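You operate a simulated robot arm through the tools that you are given. There is no shell and no other tool.

You run a simulated robot arm. Do the job below in one go: nothing can be reset, and whatever is moved stays where it is left.

## Task
Start a sealing run: sleeve TWO goes under the bar.
Fine: sealer on, then one press of CLEAR SEALS; swing the hoop's clamp aside for the open sleeve and lock it again; the bowls stay inside; the other sleeve and the film knob stay.

It is judged by the outcome, as a careful person would: the job done as asked, and still so three seconds after it is handed in. It fails if anything else is knocked over, pushed out of place, dropped, spilled or broken. A push-on lid holds only when it is set on centred and level and pressed home; a screw cap is set on level and turned clockwise until tight.

## Robot
A 6-joint arm with a two-finger gripper, fixed in place. Base frame: the origin is at the foot of the arm, x ahead of it, y to its left, z up; the work surface is at about z = 844. Readings come in mm, degrees, newtons and seconds.
Its first joint turns from -166.0 to 166.0 degrees. Payload 2.45 kg.
The tool frame sits at the grasp point between the pads (the TCP): z along the fingers, y along the line on which they close. The tips reach 20 mm beyond it. The gripper opens to 140 mm. The gripper's body begins 168 mm behind the TCP.
Orientation is that of the tool frame in the base frame, as a unit quaternion [w, x, y, z]. With the fingers straight down and closing along the base's y, the tool's x points along the base's -x, its y along +y and its z along -z.

## Interface
- The arm moves only by the tool send_rows. Its argument "plan" is a list of rows, each an object (a shift or turn left out is 0, a gripper value left out holds the last) with "slide": the shift along the base's x, y, z in mm, a list of three; "angular": the turn, a rotation vector about the base's x, y, z in degrees, a list of three; "gripper": the opening, from 0 (shut) to 1 (fully open). In form: [{"slide": [x, y, z], "angular": [wx, wy, wz], "gripper": gripper}, ...]. A call has 1 to 20 rows; each row shifts and turns the commanded pose from where the row before left it. A row lasts 0.2 s, in which the tool goes at most 50 mm and 8.6 degrees; a call with a longer step from one row to the next is refused whole, and so is a gripper value outside its range. Where a pose cannot be reached the arm comes as near as it can. A force on the tool above 90 N (or 10 N above the force at the start of the call, whichever is more), or a blocked arm, ends the call early, and 0.2 s more pass. Each finger travels about 45 mm/s and halts on what it meets, pressing with about 30 N; the grip force reading is that of the motor and also rises with nothing between the fingers. The clock runs only during rows and for 0.2 s after the last one: add rows that do not move to give the fingers time. It gives the time, the measured TCP pose, the force on the tool (base axes), the opening and the grip force at its end, in the units of the frame above (readings bear some noise), with the torque about the TCP (base axes, N m) and any sound that the robot's microphone picked up.
- Cameras (640 x 400 px; columns grow to the right, rows downward): "scene" is fixed at [48.2, -500.1, 1778.9]; the picture's right is [0.37, -0.93, 0.00], its down [-0.64, -0.26, -0.72] and it looks along [0.67, 0.27, -0.69] (base axes); focal length 343 px, centre (320, 200). "wrist" rides on the gripper at [78, 11, -209] in the tool frame; the picture's right is [-0.14, 0.99, 0.00], its down [-0.92, -0.13, -0.37] and it looks along [-0.37, -0.05, 0.93] (tool axes); focal length 280 px, centre (320, 200). There is no depth. A picture from a camera that has moved, and an enlarged one, comes with that camera's place and axes in the base frame and with its lens.
- capture(camera): a new picture of that camera. It takes no simulated time.
- enlarge(camera, box): a new picture of the part [left, top, right, bottom] of that camera's present view, enlarged. It takes no simulated time.
- finish_job(): hands the job in; it is judged then, once.

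Places have to be worked out from the pictures, the camera data and where the tool is seen. Open the gripper and draw the arm clear of the work before you hand the job in, unless the task says otherwise.

The tools are called after "Request:" by a JSON object that holds its "api" and its "payload". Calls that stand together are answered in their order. send_rows: Moves the arm, as the interface text tells. Its arguments: {"type":"object","properties":{"plan":{"type":"array"}},"required":["plan"]} The other tools are called the same way: capture (camera) takes a picture; enlarge (camera, box) takes an enlarged picture of a part of a camera's view; finish_job () hands the job in.

At the start:

```text
time: 0.0
tool_pos: [690.3, 53.0, 1325.8]
ee_rot: [0.001, 0.0, 1.0, -0.001]
ft_force: [-0.5, 0.1, -0.5]
moment: [0.04, -0.03, 0.0]
grip_width: 140.1
finger_force: 0.1
```

scene: 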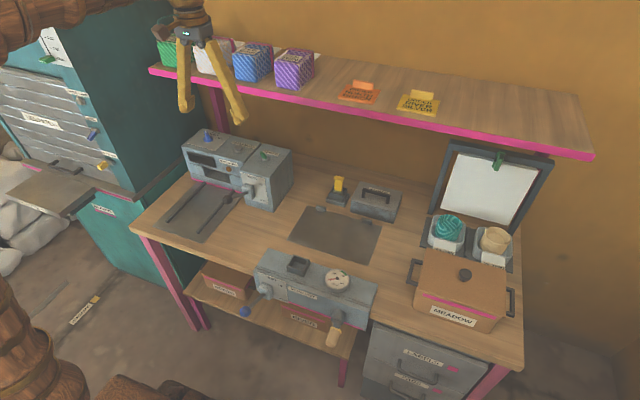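
wrist: 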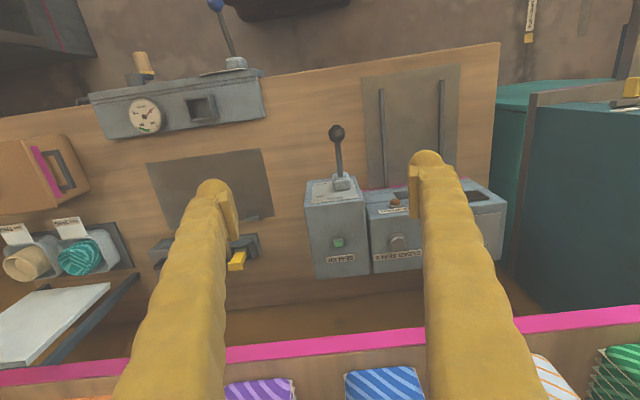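

I'll look closely at the scene first to identify the devices and labels.

Request:
{"api": "enlarge", "payload": {"camera": "scene", "box": [120, 110, 320, 250]}}

Request:
{"api": "enlarge", "payload": {"camera": "scene", "box": [230, 160, 430, 360]}}

Request:
{"api": "enlarge", "payload": {"camera": "scene", "box": [380, 130, 580, 340]}}

Request:
{"api": "enlarge", "payload": {"camera": "scene", "box": [140, 20, 460, 130]}}

Request:
{"api": "enlarge", "payload": {"camera": "scene", "box": [0, 20, 200, 250]}}

Request:
{"api": "enlarge", "payload": {"camera": "wrist", "box": [280, 60, 520, 300]}}

Request:
{"api": "enlarge", "payload": {"camera": "wrist", "box": [0, 60, 280, 340]}}

```text
2.86 times, centred on (220, 180) of scene
camera zoom: at [48.2, -500.1, 1778.9], right [0.37, -0.93, 0.0], down [-0.64, -0.26, -0.72], along [0.67, 0.27, -0.69], focal length 981 px, centre (606, 257)
```

zoom: 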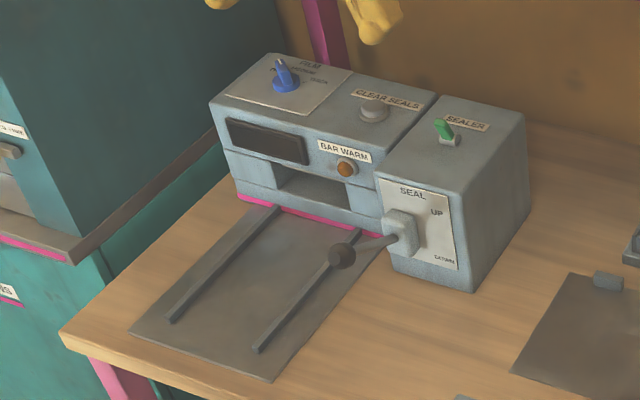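

```text
2.00 times, centred on (330, 260) of scene
camera zoom: at [48.2, -500.1, 1778.9], right [0.37, -0.93, 0.0], down [-0.64, -0.26, -0.72], along [0.67, 0.27, -0.69], focal length 686 px, centre (300, 80)
```

zoom: 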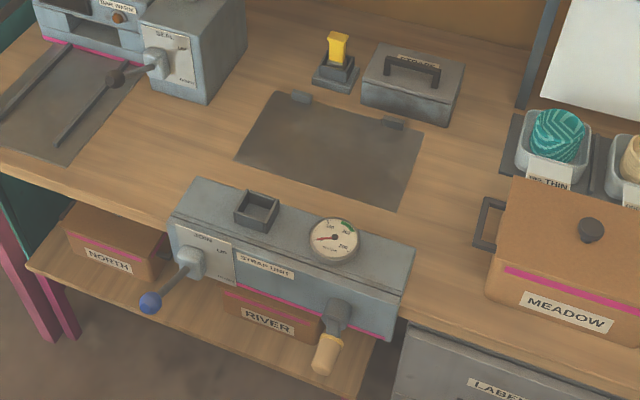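

```text
1.90 times, centred on (480, 235) of scene
camera zoom: at [48.2, -500.1, 1778.9], right [0.37, -0.93, 0.0], down [-0.64, -0.26, -0.72], along [0.67, 0.27, -0.69], focal length 654 px, centre (15, 133)
```

zoom: 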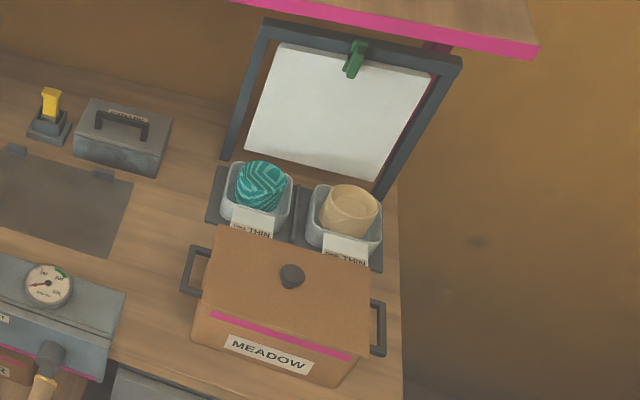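

```text
2.00 times, centred on (300, 75) of scene
camera zoom: at [48.2, -500.1, 1778.9], right [0.37, -0.93, 0.0], down [-0.64, -0.26, -0.72], along [0.67, 0.27, -0.69], focal length 686 px, centre (360, 450)
```

zoom: 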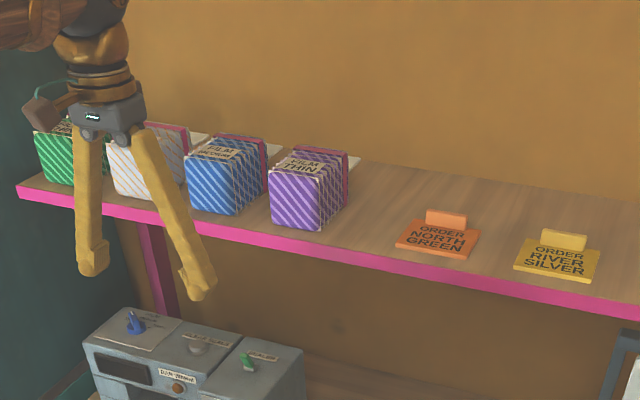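

```text
1.74 times, centred on (100, 135) of scene
camera zoom: at [48.2, -500.1, 1778.9], right [0.37, -0.93, 0.0], down [-0.64, -0.26, -0.72], along [0.67, 0.27, -0.69], focal length 597 px, centre (703, 313)
```

zoom: 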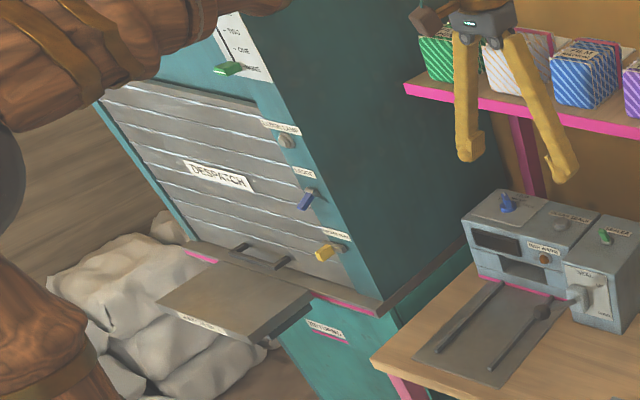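

```text
1.67 times, centred on (400, 180) of wrist
camera zoom: at [611.1, 65.8, 1535.0], right [0.14, 0.99, 0.0], down [0.92, -0.13, 0.37], along [0.37, -0.05, -0.93], focal length 467 px, centre (187, 233)
```

zoom: 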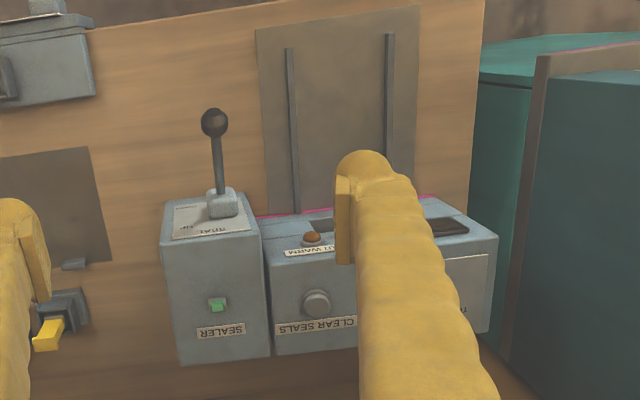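

```text
1.43 times, centred on (140, 200) of wrist
camera zoom: at [611.1, 65.8, 1535.0], right [0.14, 0.99, 0.0], down [0.92, -0.13, 0.37], along [0.37, -0.05, -0.93], focal length 401 px, centre (577, 200)
```

zoom: 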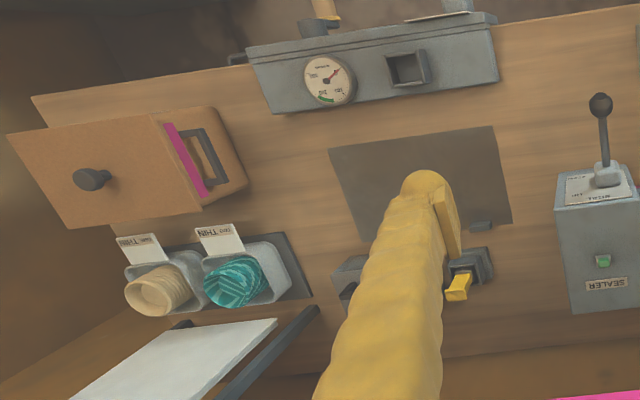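

The sleeves appear to be the two trays with bowls near the frame on the right; I'll zoom in tighter to read tags and the frame/clamp mechanism.

Request:
{"api": "enlarge", "payload": {"camera": "scene", "box": [415, 200, 535, 275]}}

Request:
{"api": "enlarge", "payload": {"camera": "scene", "box": [430, 135, 560, 216]}}

Request:
{"api": "enlarge", "payload": {"camera": "scene", "box": [315, 165, 415, 228]}}

Request:
{"api": "enlarge", "payload": {"camera": "wrist", "box": [0, 190, 150, 370]}}

Request:
{"api": "enlarge", "payload": {"camera": "scene", "box": [185, 125, 300, 215]}}

Request:
{"api": "enlarge", "payload": {"camera": "scene", "box": [250, 240, 380, 350]}}

Request:
{"api": "enlarge", "payload": {"camera": "scene", "box": [0, 20, 130, 180]}}

Request:
{"api": "enlarge", "payload": {"camera": "scene", "box": [360, 320, 490, 400]}}

```text
5.33 times, centred on (475, 238) of scene
camera zoom: at [48.2, -500.1, 1778.9], right [0.37, -0.93, 0.0], down [-0.64, -0.26, -0.72], along [0.67, 0.27, -0.69], focal length 1831 px, centre (-507, 0)
```

zoom: 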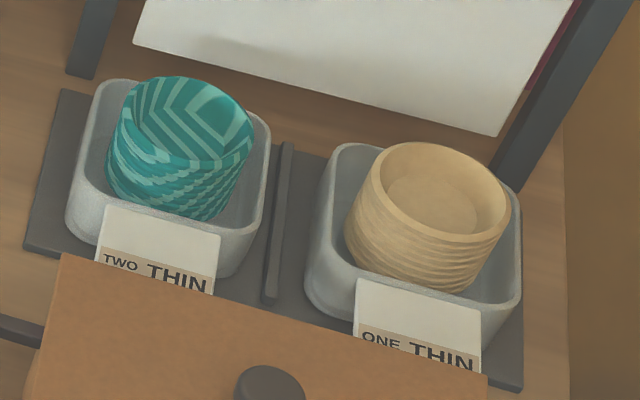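

```text
4.92 times, centred on (495, 176) of scene
camera zoom: at [48.2, -500.1, 1778.9], right [0.37, -0.93, 0.0], down [-0.64, -0.26, -0.72], along [0.67, 0.27, -0.69], focal length 1690 px, centre (-542, 321)
```

zoom: 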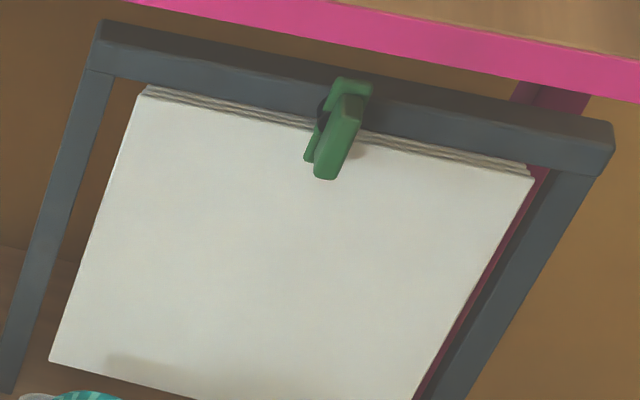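

```text
6.35 times, centred on (365, 196) of scene
camera zoom: at [48.2, -500.1, 1778.9], right [0.37, -0.93, 0.0], down [-0.64, -0.26, -0.72], along [0.67, 0.27, -0.69], focal length 2180 px, centre (34, 222)
```

zoom: 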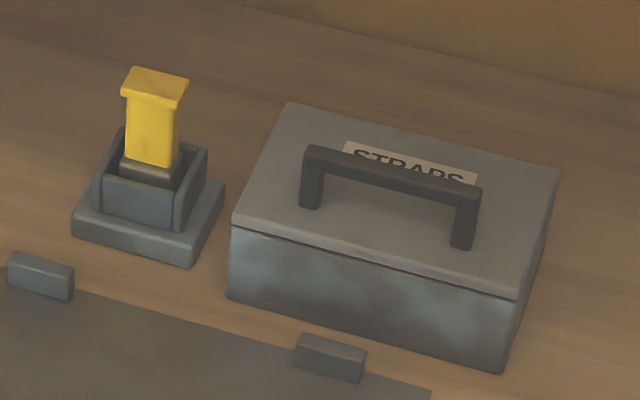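

```text
2.22 times, centred on (75, 280) of wrist
camera zoom: at [611.1, 65.8, 1535.0], right [0.14, 0.99, 0.0], down [0.92, -0.13, 0.37], along [0.37, -0.05, -0.93], focal length 623 px, centre (864, 22)
```

zoom: 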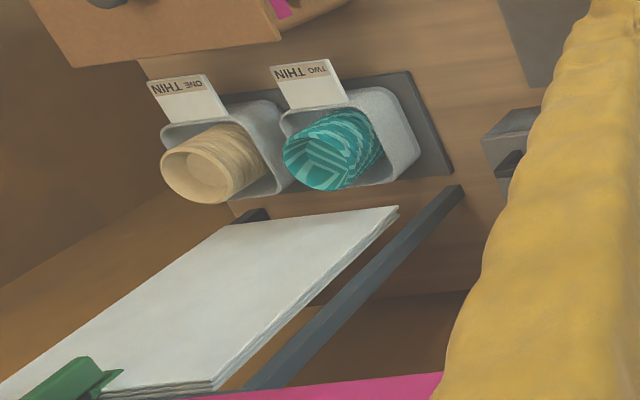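

```text
4.44 times, centred on (242, 170) of scene
camera zoom: at [48.2, -500.1, 1778.9], right [0.37, -0.93, 0.0], down [-0.64, -0.26, -0.72], along [0.67, 0.27, -0.69], focal length 1526 px, centre (664, 333)
```

zoom: 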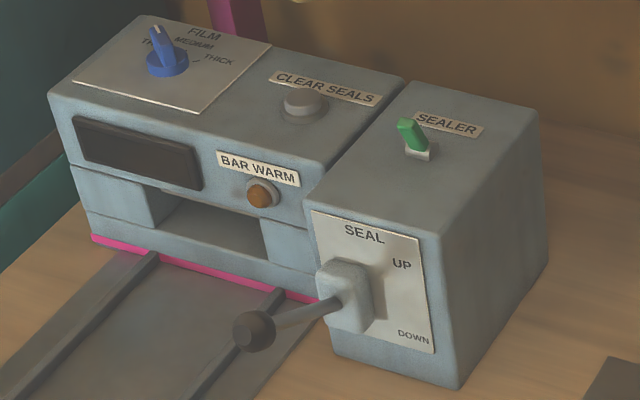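

```text
3.64 times, centred on (315, 295) of scene
camera zoom: at [48.2, -500.1, 1778.9], right [0.37, -0.93, 0.0], down [-0.64, -0.26, -0.72], along [0.67, 0.27, -0.69], focal length 1248 px, centre (338, -146)
```

zoom: 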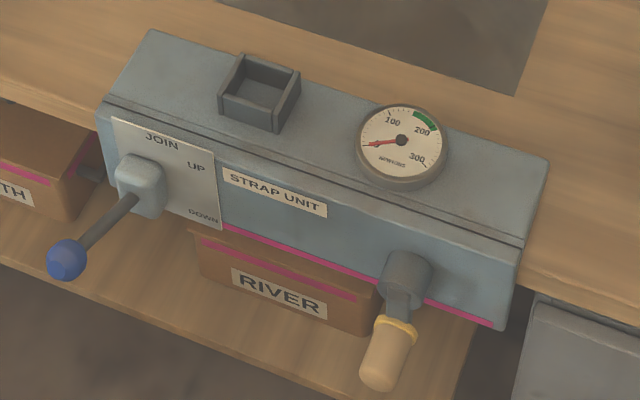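

```text
2.50 times, centred on (65, 100) of scene
camera zoom: at [48.2, -500.1, 1778.9], right [0.37, -0.93, 0.0], down [-0.64, -0.26, -0.72], along [0.67, 0.27, -0.69], focal length 858 px, centre (958, 450)
```

zoom: 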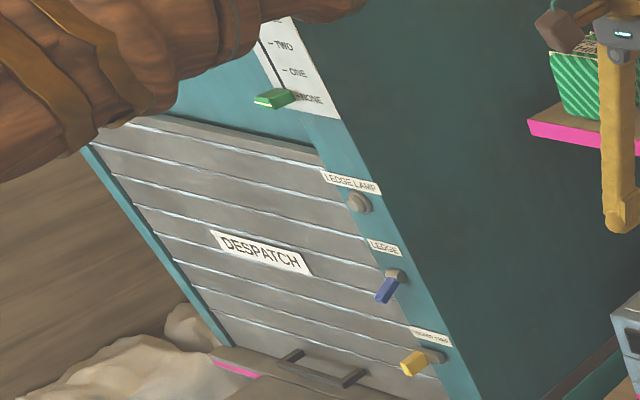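

```text
4.92 times, centred on (425, 360) of scene
camera zoom: at [48.2, -500.1, 1778.9], right [0.37, -0.93, 0.0], down [-0.64, -0.26, -0.72], along [0.67, 0.27, -0.69], focal length 1690 px, centre (-197, -588)
```

zoom: 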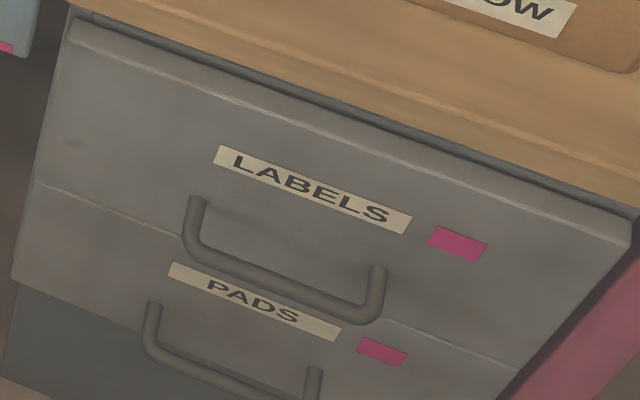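

Sleeve TWO is the tray with the teal bowls around (930,-615); the seal lever looks to be up. I'll bring the wrist camera over to the right side to see the rack, the frame and its green clamp.

Request:
{"api": "send_rows", "payload": {"plan": [{"slide": [0, -45, 0]}, {"slide": [0, -45, 0]}, {"slide": [0, -45, 0]}, {"slide": [-10, -45, 0]}, {"slide": [-10, -45, 0]}, {"slide": [-10, -45, 0]}, {"slide": [-10, -45, 0]}, {"slide": [-10, -45, 0]}, {"slide": [-10, -45, 0]}, {"slide": [-10, -45, 0]}, {"slide": [-10, -45, 0]}, {"slide": [-10, -45, 0]}]}}

```text
time: 2.6
tool_pos: [598.2, -486.1, 1327.3]
ee_rot: [0.0, 0.0, 1.0, -0.001]
ft_force: [-0.3, 0.0, -0.7]
moment: [0.01, -0.01, 0.0]
grip_width: 140.2
finger_force: 0.1
```

Arm moved cleanly to (598,-486); now I'll look with the wrist camera.

Request:
{"api": "capture", "payload": {"camera": "wrist"}}

Request:
{"api": "capture", "payload": {"camera": "scene"}}

```text
taken
camera wrist: at [520.0, -474.3, 1535.2], right [0.14, 0.99, 0.0], down [0.92, -0.13, 0.37], along [0.37, -0.05, -0.93], focal length 280 px, centre (320, 200)
```

wrist: 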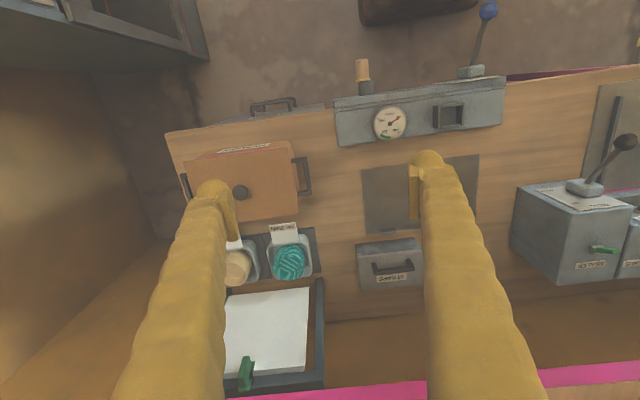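

```text
taken
```

scene: 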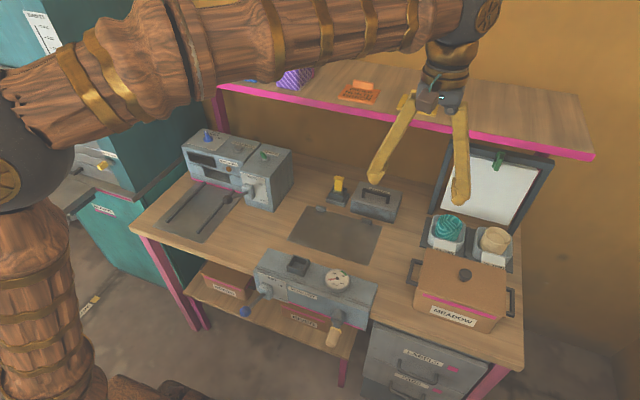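

Request:
{"api": "enlarge", "payload": {"camera": "wrist", "box": [210, 210, 340, 400]}}

Request:
{"api": "enlarge", "payload": {"camera": "wrist", "box": [340, 80, 480, 300]}}

Request:
{"api": "enlarge", "payload": {"camera": "scene", "box": [0, 0, 130, 90]}}

Request:
{"api": "enlarge", "payload": {"camera": "wrist", "box": [500, 80, 640, 290]}}

```text
2.11 times, centred on (275, 305) of wrist
camera zoom: at [520.0, -474.3, 1535.2], right [0.14, 0.99, 0.0], down [0.92, -0.13, 0.37], along [0.37, -0.05, -0.93], focal length 590 px, centre (415, -21)
```

zoom: 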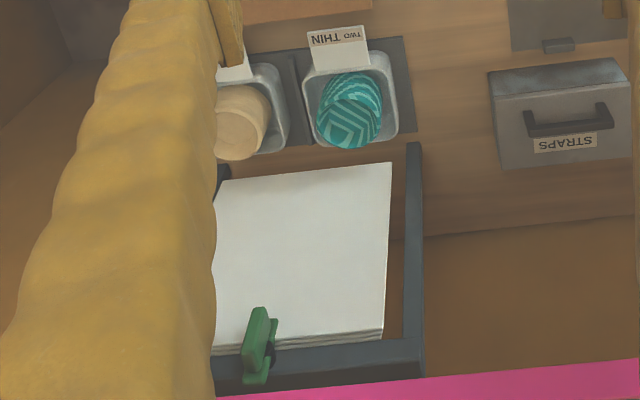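

```text
1.82 times, centred on (410, 190) of wrist
camera zoom: at [520.0, -474.3, 1535.2], right [0.14, 0.99, 0.0], down [0.92, -0.13, 0.37], along [0.37, -0.05, -0.93], focal length 510 px, centre (156, 218)
```

zoom: 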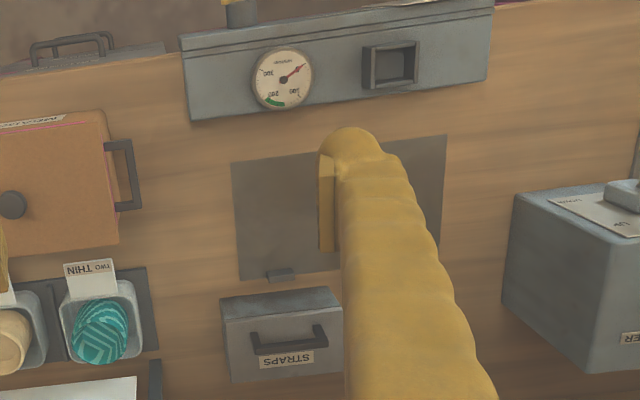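

```text
4.44 times, centred on (65, 45) of scene
camera zoom: at [48.2, -500.1, 1778.9], right [0.37, -0.93, 0.0], down [-0.64, -0.26, -0.72], along [0.67, 0.27, -0.69], focal length 1526 px, centre (1453, 889)
```

zoom: 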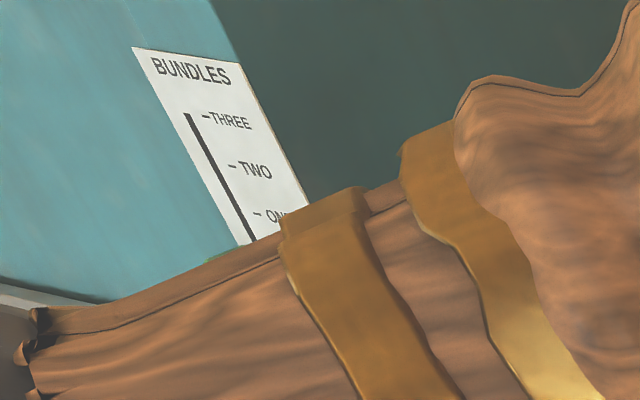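

```text
1.90 times, centred on (570, 185) of wrist
camera zoom: at [520.0, -474.3, 1535.2], right [0.14, 0.99, 0.0], down [0.92, -0.13, 0.37], along [0.37, -0.05, -0.93], focal length 534 px, centre (-156, 229)
```

zoom: 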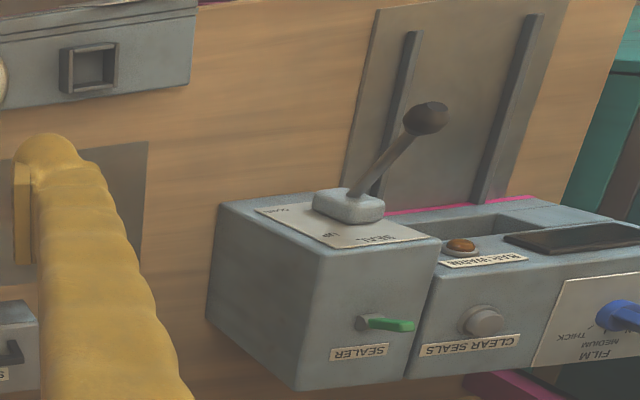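

No obvious "hoop" yet other than the frame with the green clamp; I'll yaw the tool toward the sleeves and lower it for a closer view, well above everything.

Request:
{"api": "send_rows", "payload": {"plan": [{"angular": [0, 0, -8]}, {"angular": [0, 0, -8]}, {"angular": [0, 0, -8]}, {"angular": [0, 0, -8], "slide": [10, 0, -30]}, {"slide": [10, 10, -40]}, {"slide": [10, 10, -40]}, {"slide": [10, 10, -40]}]}}

Request:
{"api": "capture", "payload": {"camera": "wrist"}}

```text
time: 4.2
tool_pos: [639.1, -457.1, 1175.7]
ee_rot: [0.0, 0.276, 0.961, 0.0]
ft_force: [0.3, -0.6, -0.4]
moment: [-0.06, -0.03, -0.02]
grip_width: 140.2
finger_force: 0.0
```

```text
taken
camera wrist: at [578.1, -404.6, 1384.0], right [0.64, 0.77, 0.0], down [0.71, -0.6, 0.37], along [0.28, -0.24, -0.93], focal length 280 px, centre (320, 200)
```

wrist: 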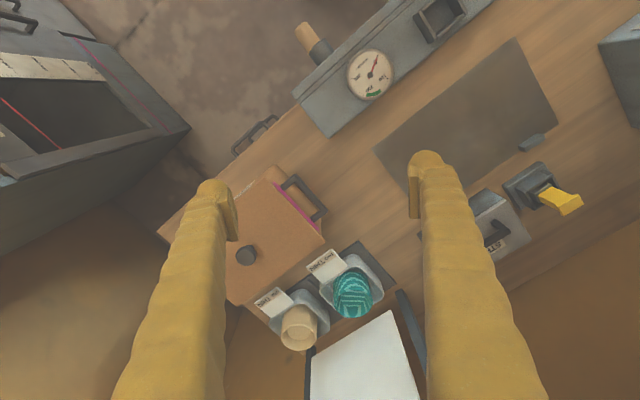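

There is another unit at the upper left (to the robot's right) that I haven't inspected; zooming there and on the sleeves.

Request:
{"api": "enlarge", "payload": {"camera": "wrist", "box": [0, 0, 200, 220]}}

Request:
{"api": "enlarge", "payload": {"camera": "wrist", "box": [240, 220, 430, 400]}}

Request:
{"api": "enlarge", "payload": {"camera": "wrist", "box": [440, 130, 620, 260]}}

```text
1.82 times, centred on (100, 110) of wrist
camera zoom: at [578.1, -404.6, 1384.0], right [0.64, 0.77, 0.0], down [0.71, -0.6, 0.37], along [0.28, -0.24, -0.93], focal length 510 px, centre (720, 364)
```

zoom: 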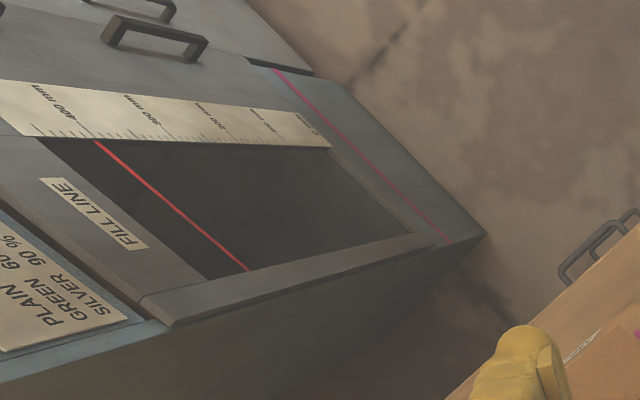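

```text
2.22 times, centred on (335, 310) of wrist
camera zoom: at [578.1, -404.6, 1384.0], right [0.64, 0.77, 0.0], down [0.71, -0.6, 0.37], along [0.28, -0.24, -0.93], focal length 623 px, centre (287, -44)
```

zoom: 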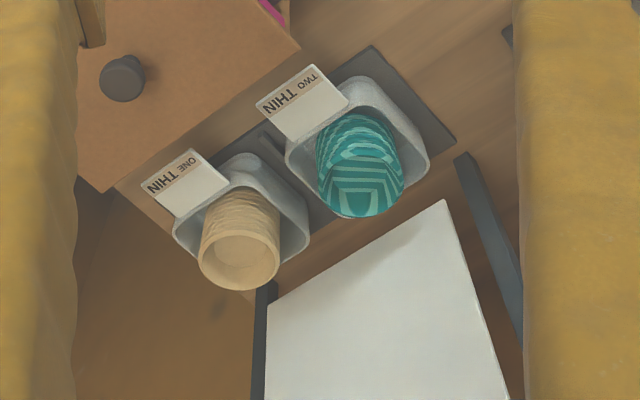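

```text
3.08 times, centred on (530, 195) of wrist
camera zoom: at [578.1, -404.6, 1384.0], right [0.64, 0.77, 0.0], down [0.71, -0.6, 0.37], along [0.28, -0.24, -0.93], focal length 863 px, centre (-326, 215)
```

zoom: 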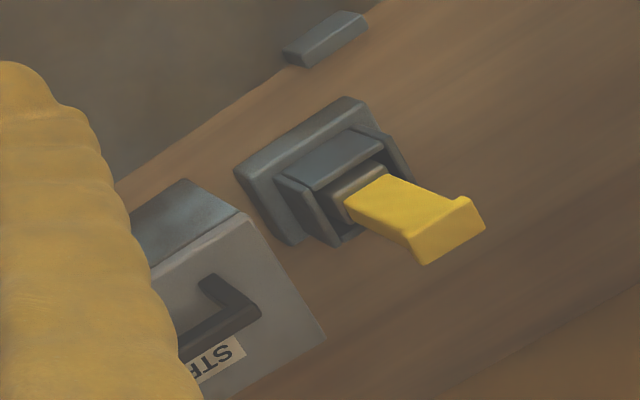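

There's more equipment on the robot's right side (a unit with a ruler and fill line). I'll raise and swing around to survey the right side and behind, looking for the hoop and its clamp.

Request:
{"api": "send_rows", "payload": {"plan": [{"slide": [-20, 0, 40]}, {"slide": [-25, 0, 40]}, {"slide": [-25, 0, 40]}, {"slide": [-40, -10, 20], "angular": [0, 0, -6]}, {"slide": [-40, -10, 20], "angular": [0, 0, -6]}, {"slide": [-40, -10, 0], "angular": [0, 0, -6]}, {"slide": [-40, -10, 0], "angular": [0, 0, -6]}, {"slide": [-40, -10, 0], "angular": [0, 0, -6]}, {"slide": [-40, -10, 0], "angular": [0, 0, -6]}, {"slide": [-40, -10, 0], "angular": [0, 0, -6]}, {"slide": [-40, -10, 0], "angular": [0, 0, -6]}, {"slide": [-40, -10, 0], "angular": [0, 0, -6]}, {"slide": [-40, -10, 0], "angular": [0, 0, -6]}]}}

Request:
{"api": "capture", "payload": {"camera": "wrist"}}

Request:
{"api": "capture", "payload": {"camera": "scene"}}

```text
time: 7.0
tool_pos: [170.4, -554.9, 1337.6]
ee_rot: [0.0, 0.72, 0.694, 0.0]
ft_force: [0.1, -0.2, -0.1]
moment: [0.02, 0.01, 0.0]
grip_width: 139.9
finger_force: 0.1
```

```text
taken
camera wrist: at [182.9, -477.1, 1546.0], right [0.98, -0.17, 0.0], down [-0.16, -0.92, 0.37], along [-0.06, -0.36, -0.93], focal length 280 px, centre (320, 200)
```

wrist: 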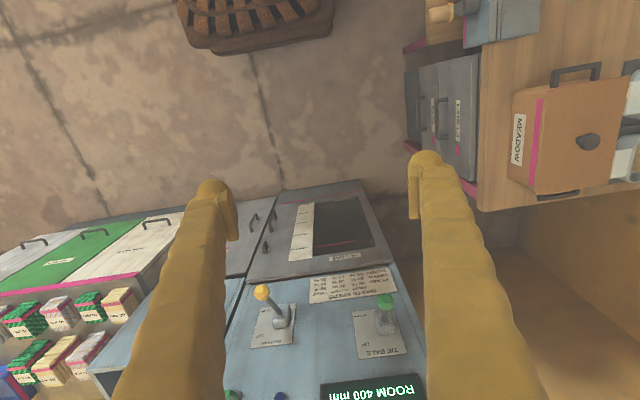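

```text
taken
```

scene: 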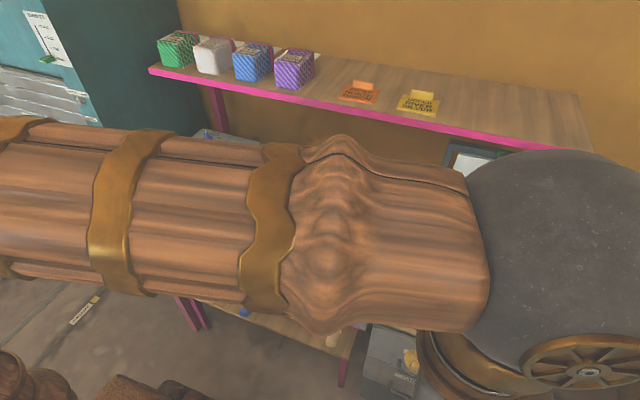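

There's a baling machine on the right. I'll continue the survey toward the rear right.

Request:
{"api": "send_rows", "payload": {"plan": [{"slide": [-40, 0, 0], "angular": [0, 0, -6]}, {"slide": [-45, 0, 0], "angular": [0, 0, -6]}, {"slide": [-45, 5, 0], "angular": [0, 0, -6]}, {"slide": [-45, 10, 0], "angular": [0, 0, -6]}, {"slide": [-45, 15, 0], "angular": [0, 0, -6]}, {"slide": [-40, 20, 0], "angular": [0, 0, -6]}, {"slide": [-40, 20, 0], "angular": [0, 0, -6]}, {"slide": [-40, 25, 0], "angular": [0, 0, -6]}, {"slide": [-35, 30, 0], "angular": [0, 0, -6]}]}}

Request:
{"api": "capture", "payload": {"camera": "wrist"}}

```text
time: 9.0
tool_pos: [-209.1, -432.8, 1333.5]
ee_rot: [-0.003, 0.957, 0.291, 0.003]
ft_force: [-0.1, -1.7, -0.1]
moment: [0.01, 0.0, 0.01]
grip_width: 139.9
finger_force: 0.0
```

```text
taken
camera wrist: at [-138.8, -398.3, 1542.1], right [0.44, -0.9, 0.0], down [-0.84, -0.41, 0.36], along [-0.33, -0.15, -0.93], focal length 280 px, centre (320, 200)
```

wrist: 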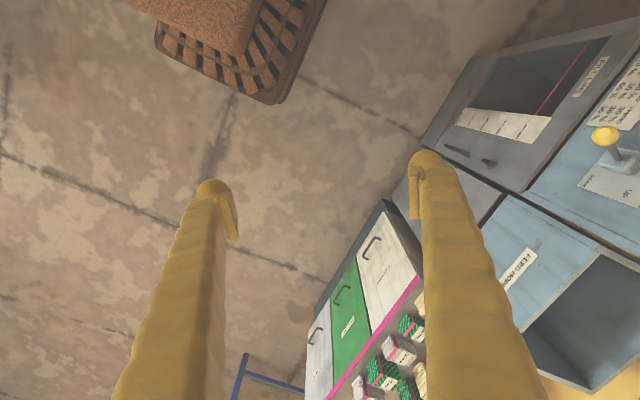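

Baler, cloth bins, bales. I'll continue to look behind the robot.

Request:
{"api": "send_rows", "payload": {"plan": [{"slide": [-30, 35, 0], "angular": [0, 0, -6]}, {"slide": [-28, 38, 0], "angular": [0, 0, -6]}, {"slide": [-25, 40, 0], "angular": [0, 0, -6]}, {"slide": [-25, 40, 0], "angular": [0, 0, -6]}, {"slide": [-20, 42, 0], "angular": [0, 0, -6]}, {"slide": [-18, 43, 0], "angular": [0, 0, -6]}, {"slide": [-15, 45, 0], "angular": [0, 0, -6]}, {"slide": [-10, 45, 0], "angular": [0, 0, -6]}]}}

Request:
{"api": "capture", "payload": {"camera": "wrist"}}

Request:
{"api": "capture", "payload": {"camera": "scene"}}

```text
time: 10.8
tool_pos: [-372.7, -111.5, 1337.1]
ee_rot: [-0.002, 0.992, -0.123, -0.001]
ft_force: [0.9, -0.7, -0.1]
moment: [-0.02, -0.03, -0.01]
grip_width: 139.7
finger_force: 0.1
out of reach, approached as far as the arm can: row 8
```

```text
taken
camera wrist: at [-300.0, -141.2, 1546.9], right [-0.37, -0.93, 0.0], down [-0.86, 0.35, 0.37], along [-0.34, 0.14, -0.93], focal length 280 px, centre (320, 200)
```

wrist: 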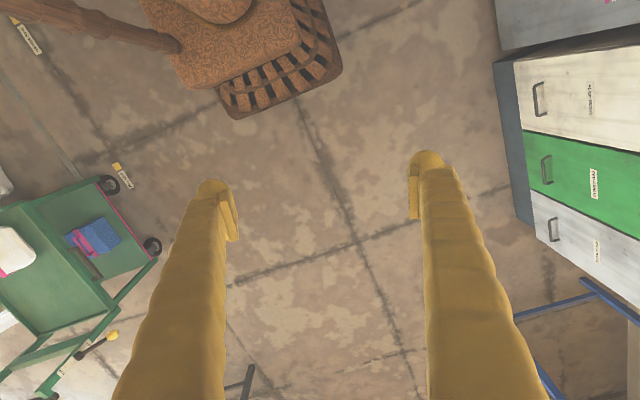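

```text
taken
```

scene: 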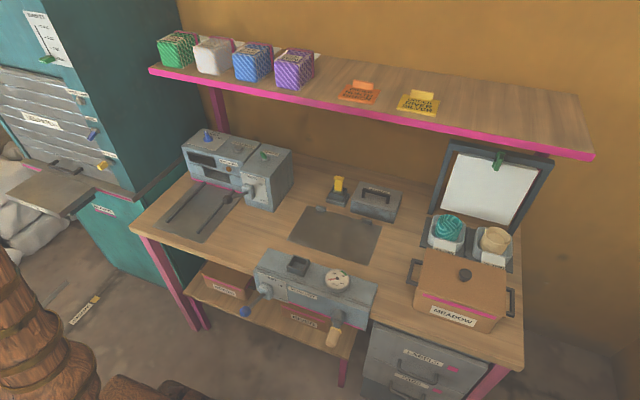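

There's a green trolley and blue-framed stand behind. I'll tilt the tool to look farther out.

Request:
{"api": "send_rows", "payload": {"plan": [{"angular": [-3.0, -7.4, 0]}, {"angular": [-3.0, -7.4, 0]}, {"angular": [-3.0, -7.4, 0]}, {"angular": [-3.0, -7.4, 0]}]}}

Request:
{"api": "capture", "payload": {"camera": "wrist"}}

```text
time: 11.8
tool_pos: [-343.3, -212.1, 1336.2]
ee_rot: [0.069, 0.955, -0.117, 0.265]
ft_force: [0.3, 0.8, -0.3]
moment: [-0.01, 0.04, -0.02]
grip_width: 139.9
finger_force: 0.0
out of reach, approached as far as the arm can: row 1, 2, 3, 4
```

```text
taken
camera wrist: at [-384.6, -196.5, 1556.1], right [-0.37, -0.93, 0.0], down [-0.91, 0.37, -0.18], along [0.17, -0.07, -0.98], focal length 280 px, centre (320, 200)
```

wrist: 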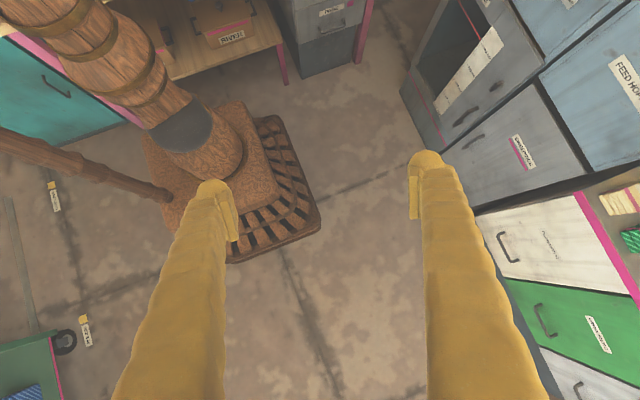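

Wrong tilt direction (the image is inverted); I'll tilt the other way, outward.

Request:
{"api": "send_rows", "payload": {"plan": [{"angular": [3.0, 7.4, 0]}, {"angular": [3.0, 7.4, 0]}, {"angular": [3.0, 7.4, 0]}, {"angular": [3.0, 7.4, 0]}, {"angular": [3.0, 7.4, 0]}, {"angular": [3.0, 7.4, 0]}, {"angular": [3.0, 7.4, 0]}, {"angular": [3.0, 7.4, 0]}]}}

Request:
{"api": "capture", "payload": {"camera": "wrist"}}

```text
time: 13.6
tool_pos: [-344.4, -213.0, 1336.6]
ee_rot: [-0.071, 0.954, -0.118, -0.266]
ft_force: [1.1, -0.2, -0.9]
moment: [-0.01, -0.01, -0.02]
grip_width: 140.0
finger_force: 0.0
```

```text
taken
camera wrist: at [-179.9, -279.3, 1471.4], right [-0.37, -0.93, 0.0], down [-0.55, 0.22, 0.81], along [-0.75, 0.3, -0.59], focal length 280 px, centre (320, 200)
```

wrist: 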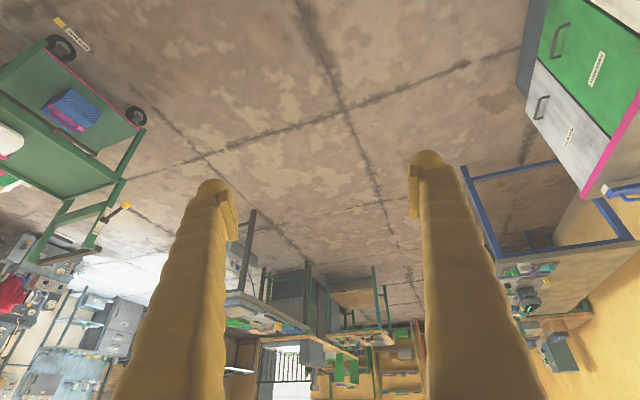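

Far area is background. I'll untilt and sweep back around to the front and over to the left side to inspect it too.

Request:
{"api": "send_rows", "payload": {"plan": [{"angular": [-3.0, -7.4, 0]}, {"angular": [-3.0, -7.4, 0]}, {"angular": [-3.0, -7.4, 0]}, {"angular": [-3.0, -7.4, 0]}, {"slide": [25, -35, 0], "angular": [0, 0, 6]}, {"slide": [25, -38, 0], "angular": [0, 0, 6]}, {"slide": [25, -40, 0], "angular": [0, 0, 6]}, {"slide": [30, -40, 0], "angular": [0, 0, 6]}, {"slide": [35, -35, 0], "angular": [0, 0, 6]}, {"slide": [40, -30, 0], "angular": [0, 0, 6]}, {"slide": [45, -20, 0], "angular": [0, 0, 6]}, {"slide": [45, -20, 0], "angular": [0, 0, 6]}, {"slide": [45, -20, 0], "angular": [0, 0, 6]}, {"slide": [45, -15, 0], "angular": [0, 0, 6]}, {"slide": [45, -10, 0], "angular": [0, 0, 6]}, {"slide": [45, 0, 0], "angular": [0, 0, 6]}, {"slide": [48, 0, 0], "angular": [0, 0, 6]}, {"slide": [48, 5, 0], "angular": [0, 0, 6]}, {"slide": [48, 10, 0], "angular": [0, 0, 6]}]}}

```text
time: 17.6
tool_pos: [250.4, -502.0, 1335.8]
ee_rot: [-0.001, 0.788, 0.616, 0.0]
ft_force: [-0.5, 1.0, -0.9]
moment: [-0.12, -0.06, 0.0]
grip_width: 140.0
finger_force: 0.0
```

Request:
{"api": "send_rows", "payload": {"plan": [{"slide": [40, 20, 0], "angular": [0, 0, 8]}, {"slide": [40, 20, 0], "angular": [0, 0, 8]}, {"slide": [35, 30, 0], "angular": [0, 0, 8]}, {"slide": [35, 30, 0], "angular": [0, 0, 8]}, {"slide": [35, 30, 0], "angular": [0, 0, 8]}, {"slide": [30, 35, 0], "angular": [0, 0, 8]}, {"slide": [30, 40, 0], "angular": [0, 0, 8]}, {"slide": [20, 45, 0], "angular": [0, 0, 8]}, {"slide": [10, 45, 0], "angular": [0, 0, 8]}, {"slide": [0, 45, 0], "angular": [0, 0, 8]}, {"slide": [0, 45, 0], "angular": [0, 0, 8]}, {"slide": [0, 45, 0], "angular": [0, 0, 8]}, {"slide": [0, 45, 0], "angular": [0, 0, 8]}, {"slide": [0, 45, 0]}, {"slide": [0, 45, 0], "angular": [0, 0, 8]}, {"slide": [-10, 45, 0], "angular": [0, 0, 8]}, {"slide": [-20, 45, 0], "angular": [0, 0, 8]}, {"slide": [-20, 45, 0], "angular": [0, 0, 8]}]}}

Request:
{"api": "capture", "payload": {"camera": "wrist"}}

Request:
{"api": "capture", "payload": {"camera": "scene"}}

```text
time: 21.4
tool_pos: [474.7, 198.5, 1336.1]
ee_rot: [0.0, -0.277, 0.961, 0.0]
ft_force: [0.0, -1.0, -0.4]
moment: [0.02, 0.0, 0.01]
grip_width: 140.2
finger_force: 0.1
```

```text
taken
camera wrist: at [402.6, 167.2, 1544.7], right [-0.41, 0.91, 0.0], down [0.85, 0.38, 0.37], along [0.34, 0.15, -0.93], focal length 280 px, centre (320, 200)
```

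wrist: 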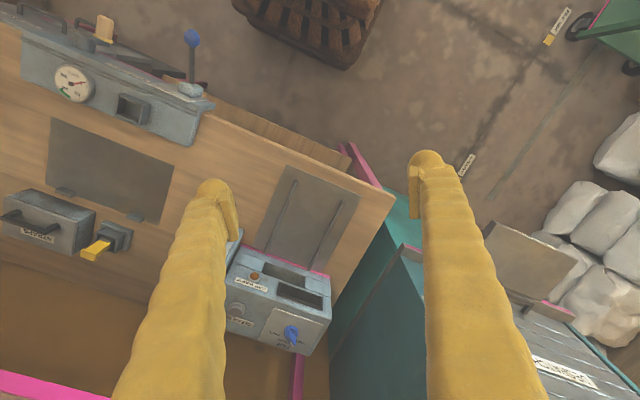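

```text
taken
```

scene: 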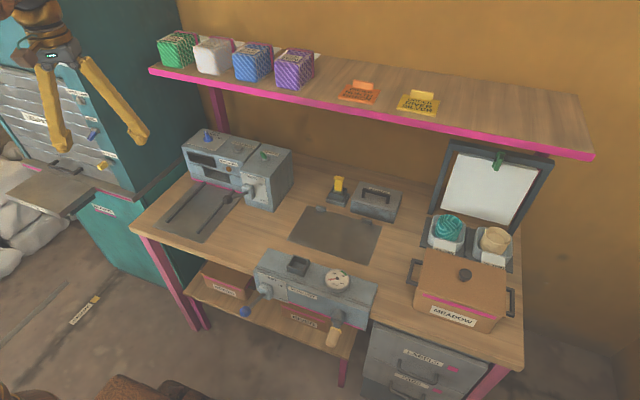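

No hoop on the left either. I'll get a close frontal view of the sealer slot and lever with the wrist camera.

Request:
{"api": "send_rows", "payload": {"plan": [{"slide": [10, -40, 0], "angular": [0, 0, -8]}, {"slide": [10, -40, 0], "angular": [0, 0, -8]}, {"slide": [0, 0, -40], "angular": [0, 0, -8]}, {"slide": [0, 0, -40], "angular": [0, -8, 0]}, {"slide": [0, 0, -40], "angular": [0, -8, 0]}, {"slide": [0, 0, -30], "angular": [0, -8, 0]}, {"slide": [0, 0, 0], "angular": [0, -8, 0]}]}}

Request:
{"api": "capture", "payload": {"camera": "wrist"}}

```text
time: 23.0
tool_pos: [495.3, 117.9, 1186.1]
ee_rot: [0.277, -0.066, 0.959, -0.019]
ft_force: [-0.1, 0.5, 0.0]
moment: [0.01, -0.02, -0.01]
grip_width: 140.0
finger_force: 0.1
```

```text
taken
camera wrist: at [316.9, 118.7, 1320.4], right [0.0, 1.0, 0.0], down [0.59, 0.0, 0.81], along [0.81, 0.0, -0.59], focal length 280 px, centre (320, 200)
```

wrist: 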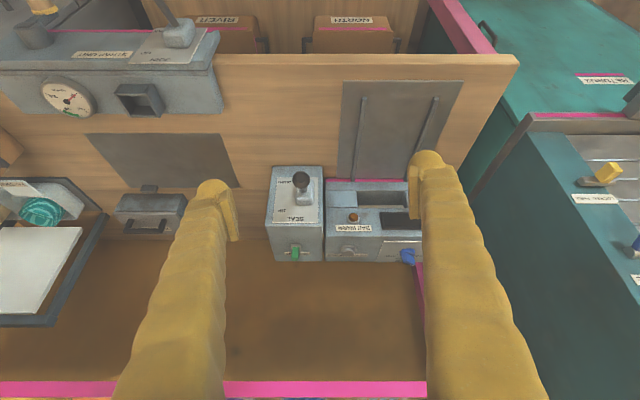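

Request:
{"api": "enlarge", "payload": {"camera": "wrist", "box": [255, 70, 475, 280]}}

Request:
{"api": "enlarge", "payload": {"camera": "wrist", "box": [0, 140, 200, 340]}}

```text
1.90 times, centred on (365, 175) of wrist
camera zoom: at [316.9, 118.7, 1320.4], right [0.0, 1.0, 0.0], down [0.59, 0.0, 0.81], along [0.81, 0.0, -0.59], focal length 534 px, centre (234, 248)
```

zoom: 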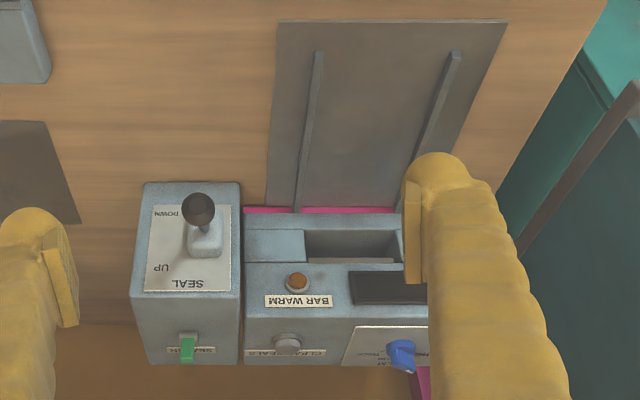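

```text
2.00 times, centred on (100, 240) of wrist
camera zoom: at [316.9, 118.7, 1320.4], right [0.0, 1.0, 0.0], down [0.59, 0.0, 0.81], along [0.81, 0.0, -0.59], focal length 561 px, centre (760, 120)
```

zoom: 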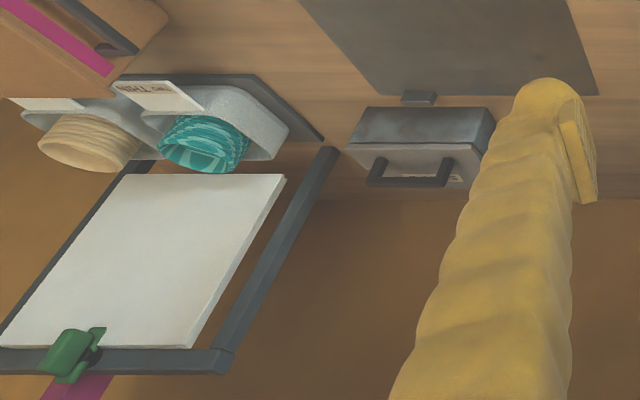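

The seal lever reads as UP (knob ~65 mm above its pivot, level with the UP label). I need a really close look at the sleeves, rack and frame; I'll move to the right side with the tool tilted.

Request:
{"api": "send_rows", "payload": {"plan": [{"slide": [0, -45, 0]}, {"slide": [0, -45, 0]}, {"slide": [0, -45, 0]}, {"slide": [0, -45, 0]}, {"slide": [0, -45, 0], "angular": [0, 0, -6]}, {"slide": [0, -45, 0], "angular": [0, 0, -6]}, {"slide": [0, -45, 0], "angular": [0, 0, -6]}, {"slide": [10, -45, 0], "angular": [0, 0, -6]}, {"slide": [20, -45, 0]}, {"slide": [30, -30, 0]}, {"slide": [30, -30, 0]}, {"slide": [30, -20, -10]}]}}

Request:
{"api": "capture", "payload": {"camera": "wrist"}}

Request:
{"api": "capture", "payload": {"camera": "scene"}}

```text
time: 25.6
tool_pos: [615.1, -367.6, 1177.0]
ee_rot: [0.266, 0.134, 0.952, -0.077]
ft_force: [-0.1, -0.6, 1.1]
moment: [0.0, 0.03, 0.0]
grip_width: 140.3
finger_force: 0.0
```

```text
taken
camera wrist: at [452.2, -294.0, 1311.9], right [0.41, 0.91, 0.0], down [0.54, -0.24, 0.81], along [0.74, -0.33, -0.59], focal length 280 px, centre (320, 200)
```

wrist: 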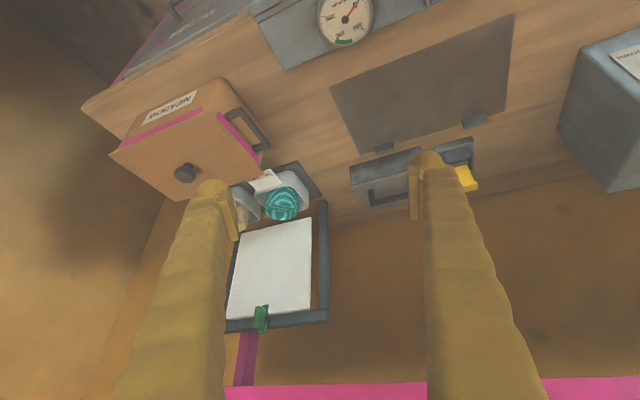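

```text
taken
```

scene: 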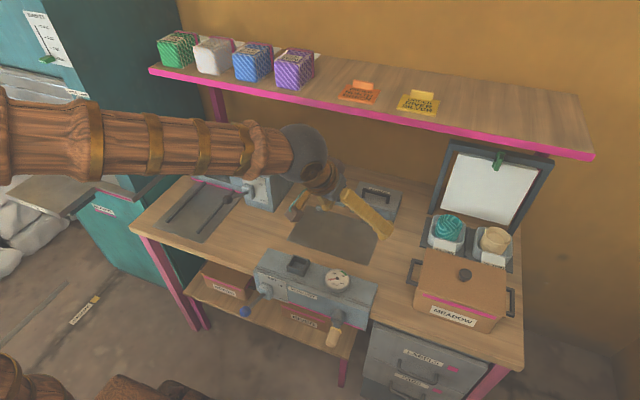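

Moving a bit nearer and sideways so the sleeves fall between the fingers in view.

Request:
{"api": "send_rows", "payload": {"plan": [{"slide": [35, -28, -5]}, {"slide": [35, -28, -5]}, {"slide": [35, -28, -5]}, {"slide": [35, -28, -5]}]}}

Request:
{"api": "enlarge", "payload": {"camera": "wrist", "box": [180, 120, 440, 380]}}

Request:
{"api": "enlarge", "payload": {"camera": "wrist", "box": [220, 260, 340, 370]}}

Request:
{"api": "enlarge", "payload": {"camera": "wrist", "box": [220, 130, 360, 260]}}

```text
time: 26.6
tool_pos: [755.0, -478.7, 1158.2]
ee_rot: [0.265, 0.133, 0.952, -0.075]
ft_force: [-0.1, 1.1, 0.9]
moment: [0.01, 0.04, 0.04]
grip_width: 140.1
finger_force: 0.0
```

```text
1.54 times, centred on (310, 250) of wrist
camera zoom: at [591.9, -406.1, 1291.9], right [0.41, 0.91, 0.0], down [0.54, -0.24, 0.81], along [0.74, -0.33, -0.59], focal length 431 px, centre (335, 123)
```

zoom: 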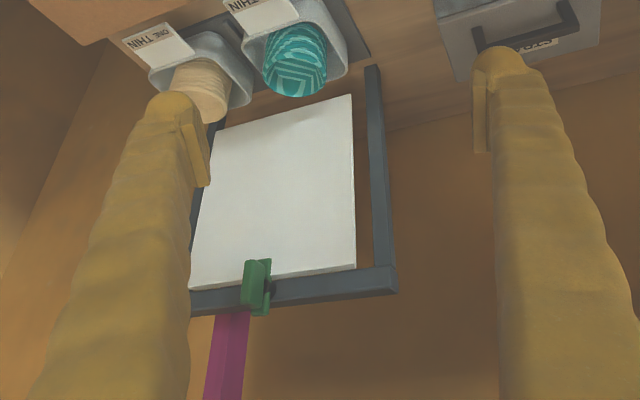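

```text
3.64 times, centred on (280, 315) of wrist
camera zoom: at [591.9, -406.1, 1291.9], right [0.41, 0.91, 0.0], down [0.54, -0.24, 0.81], along [0.74, -0.33, -0.59], focal length 1020 px, centre (466, -218)
```

zoom: 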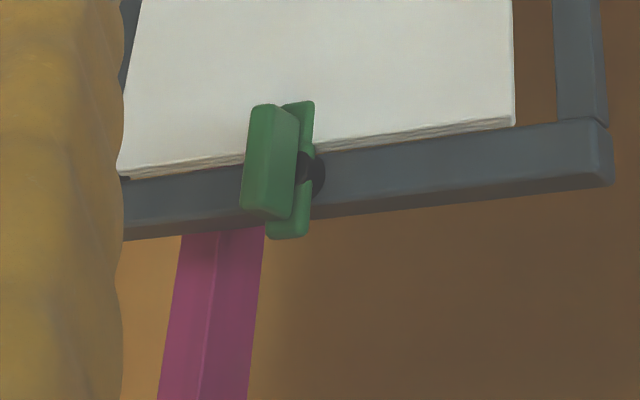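

```text
3.08 times, centred on (290, 195) of wrist
camera zoom: at [591.9, -406.1, 1291.9], right [0.41, 0.91, 0.0], down [0.54, -0.24, 0.81], along [0.74, -0.33, -0.59], focal length 863 px, centre (412, 215)
```

zoom: 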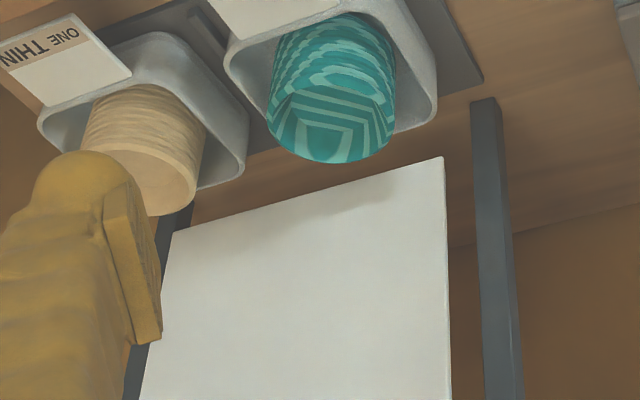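

The frame is an upright gantry with two posts and a crossbar, from which white sheets hang under a green pivoting clamp. Before deciding, I'll take a close frontal look at the sealer slot to see whether anything there fits "hoop/clamp".

Request:
{"api": "send_rows", "payload": {"plan": [{"slide": [-40, 30, 0]}, {"slide": [-40, 30, 0]}, {"slide": [-40, 30, 0]}, {"slide": [-40, 30, 0], "angular": [0, 0, 6]}, {"slide": [-20, 45, 0], "angular": [0, 0, 6]}, {"slide": [-20, 45, 0], "angular": [0, 0, 6]}, {"slide": [0, 45, 0], "angular": [0, 0, 6]}, {"slide": [0, 48, 0]}, {"slide": [0, 48, 0]}, {"slide": [0, 48, 0]}, {"slide": [0, 48, 0]}, {"slide": [0, 48, 0]}, {"slide": [0, 48, 0]}, {"slide": [0, 48, 0]}, {"slide": [0, 48, 0]}, {"slide": [0, 48, 0]}, {"slide": [0, 48, 0]}, {"slide": [0, 30, 0]}]}}

Request:
{"api": "send_rows", "payload": {"plan": [{"slide": [0, 0, -40], "angular": [0, -8, 0]}, {"slide": [0, 0, -40], "angular": [0, -8, 0]}, {"slide": [10, 0, -40], "angular": [0, -8, 0]}, {"slide": [10, 0, -20]}]}}

Request:
{"api": "capture", "payload": {"camera": "wrist"}}

```text
time: 30.4
tool_pos: [553.7, 287.4, 1157.7]
ee_rot: [0.276, -0.067, 0.959, -0.02]
ft_force: [0.0, -0.4, 0.5]
moment: [0.02, 0.03, -0.02]
grip_width: 140.0
finger_force: 0.1
```

```text
time: 31.4
tool_pos: [573.1, 289.0, 1016.5]
ee_rot: [0.469, -0.063, 0.88, -0.032]
ft_force: [-0.1, 0.2, -0.8]
moment: [0.01, 0.03, 0.01]
grip_width: 140.0
finger_force: 0.1
```

```text
taken
camera wrist: at [355.3, 289.0, 1067.1], right [0.0, 1.0, 0.0], down [0.21, 0.0, 0.98], along [0.98, 0.0, -0.21], focal length 280 px, centre (320, 200)
```

wrist: 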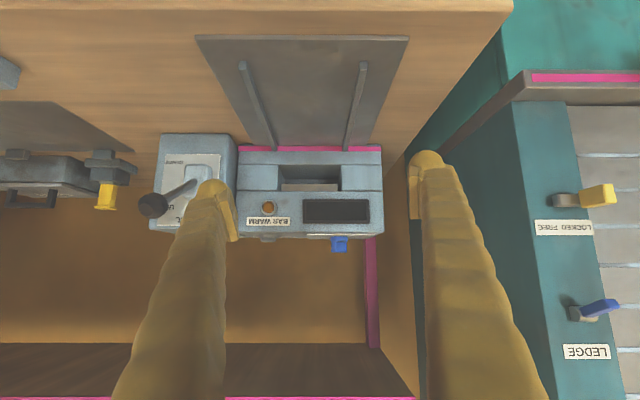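

Request:
{"api": "enlarge", "payload": {"camera": "wrist", "box": [130, 110, 410, 270]}}

Request:
{"api": "enlarge", "payload": {"camera": "wrist", "box": [220, 130, 390, 240]}}

```text
2.29 times, centred on (270, 190) of wrist
camera zoom: at [355.3, 289.0, 1067.1], right [0.0, 1.0, 0.0], down [0.21, 0.0, 0.98], along [0.98, 0.0, -0.21], focal length 641 px, centre (434, 223)
```

zoom: 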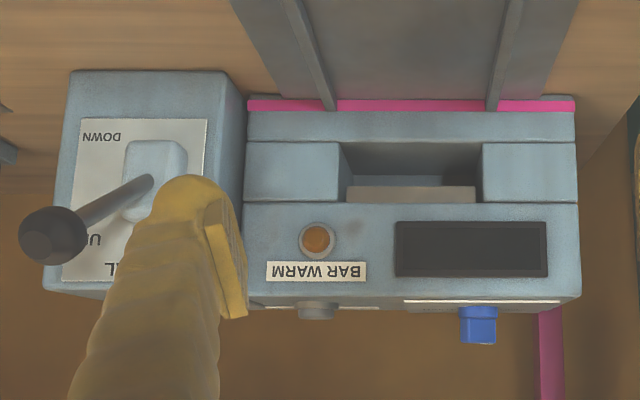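

```text
3.64 times, centred on (305, 185) of wrist
camera zoom: at [355.3, 289.0, 1067.1], right [0.0, 1.0, 0.0], down [0.21, 0.0, 0.98], along [0.98, 0.0, -0.21], focal length 1020 px, centre (374, 254)
```

zoom: 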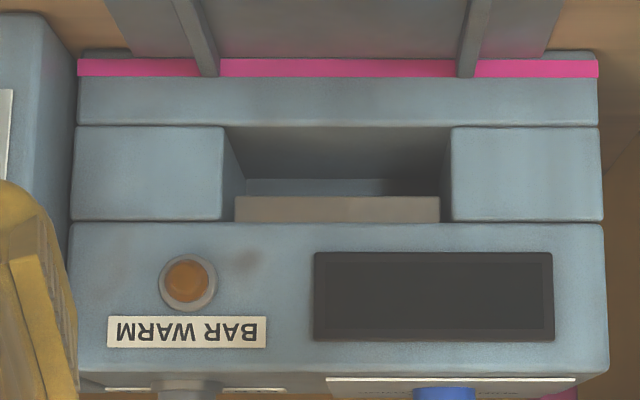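

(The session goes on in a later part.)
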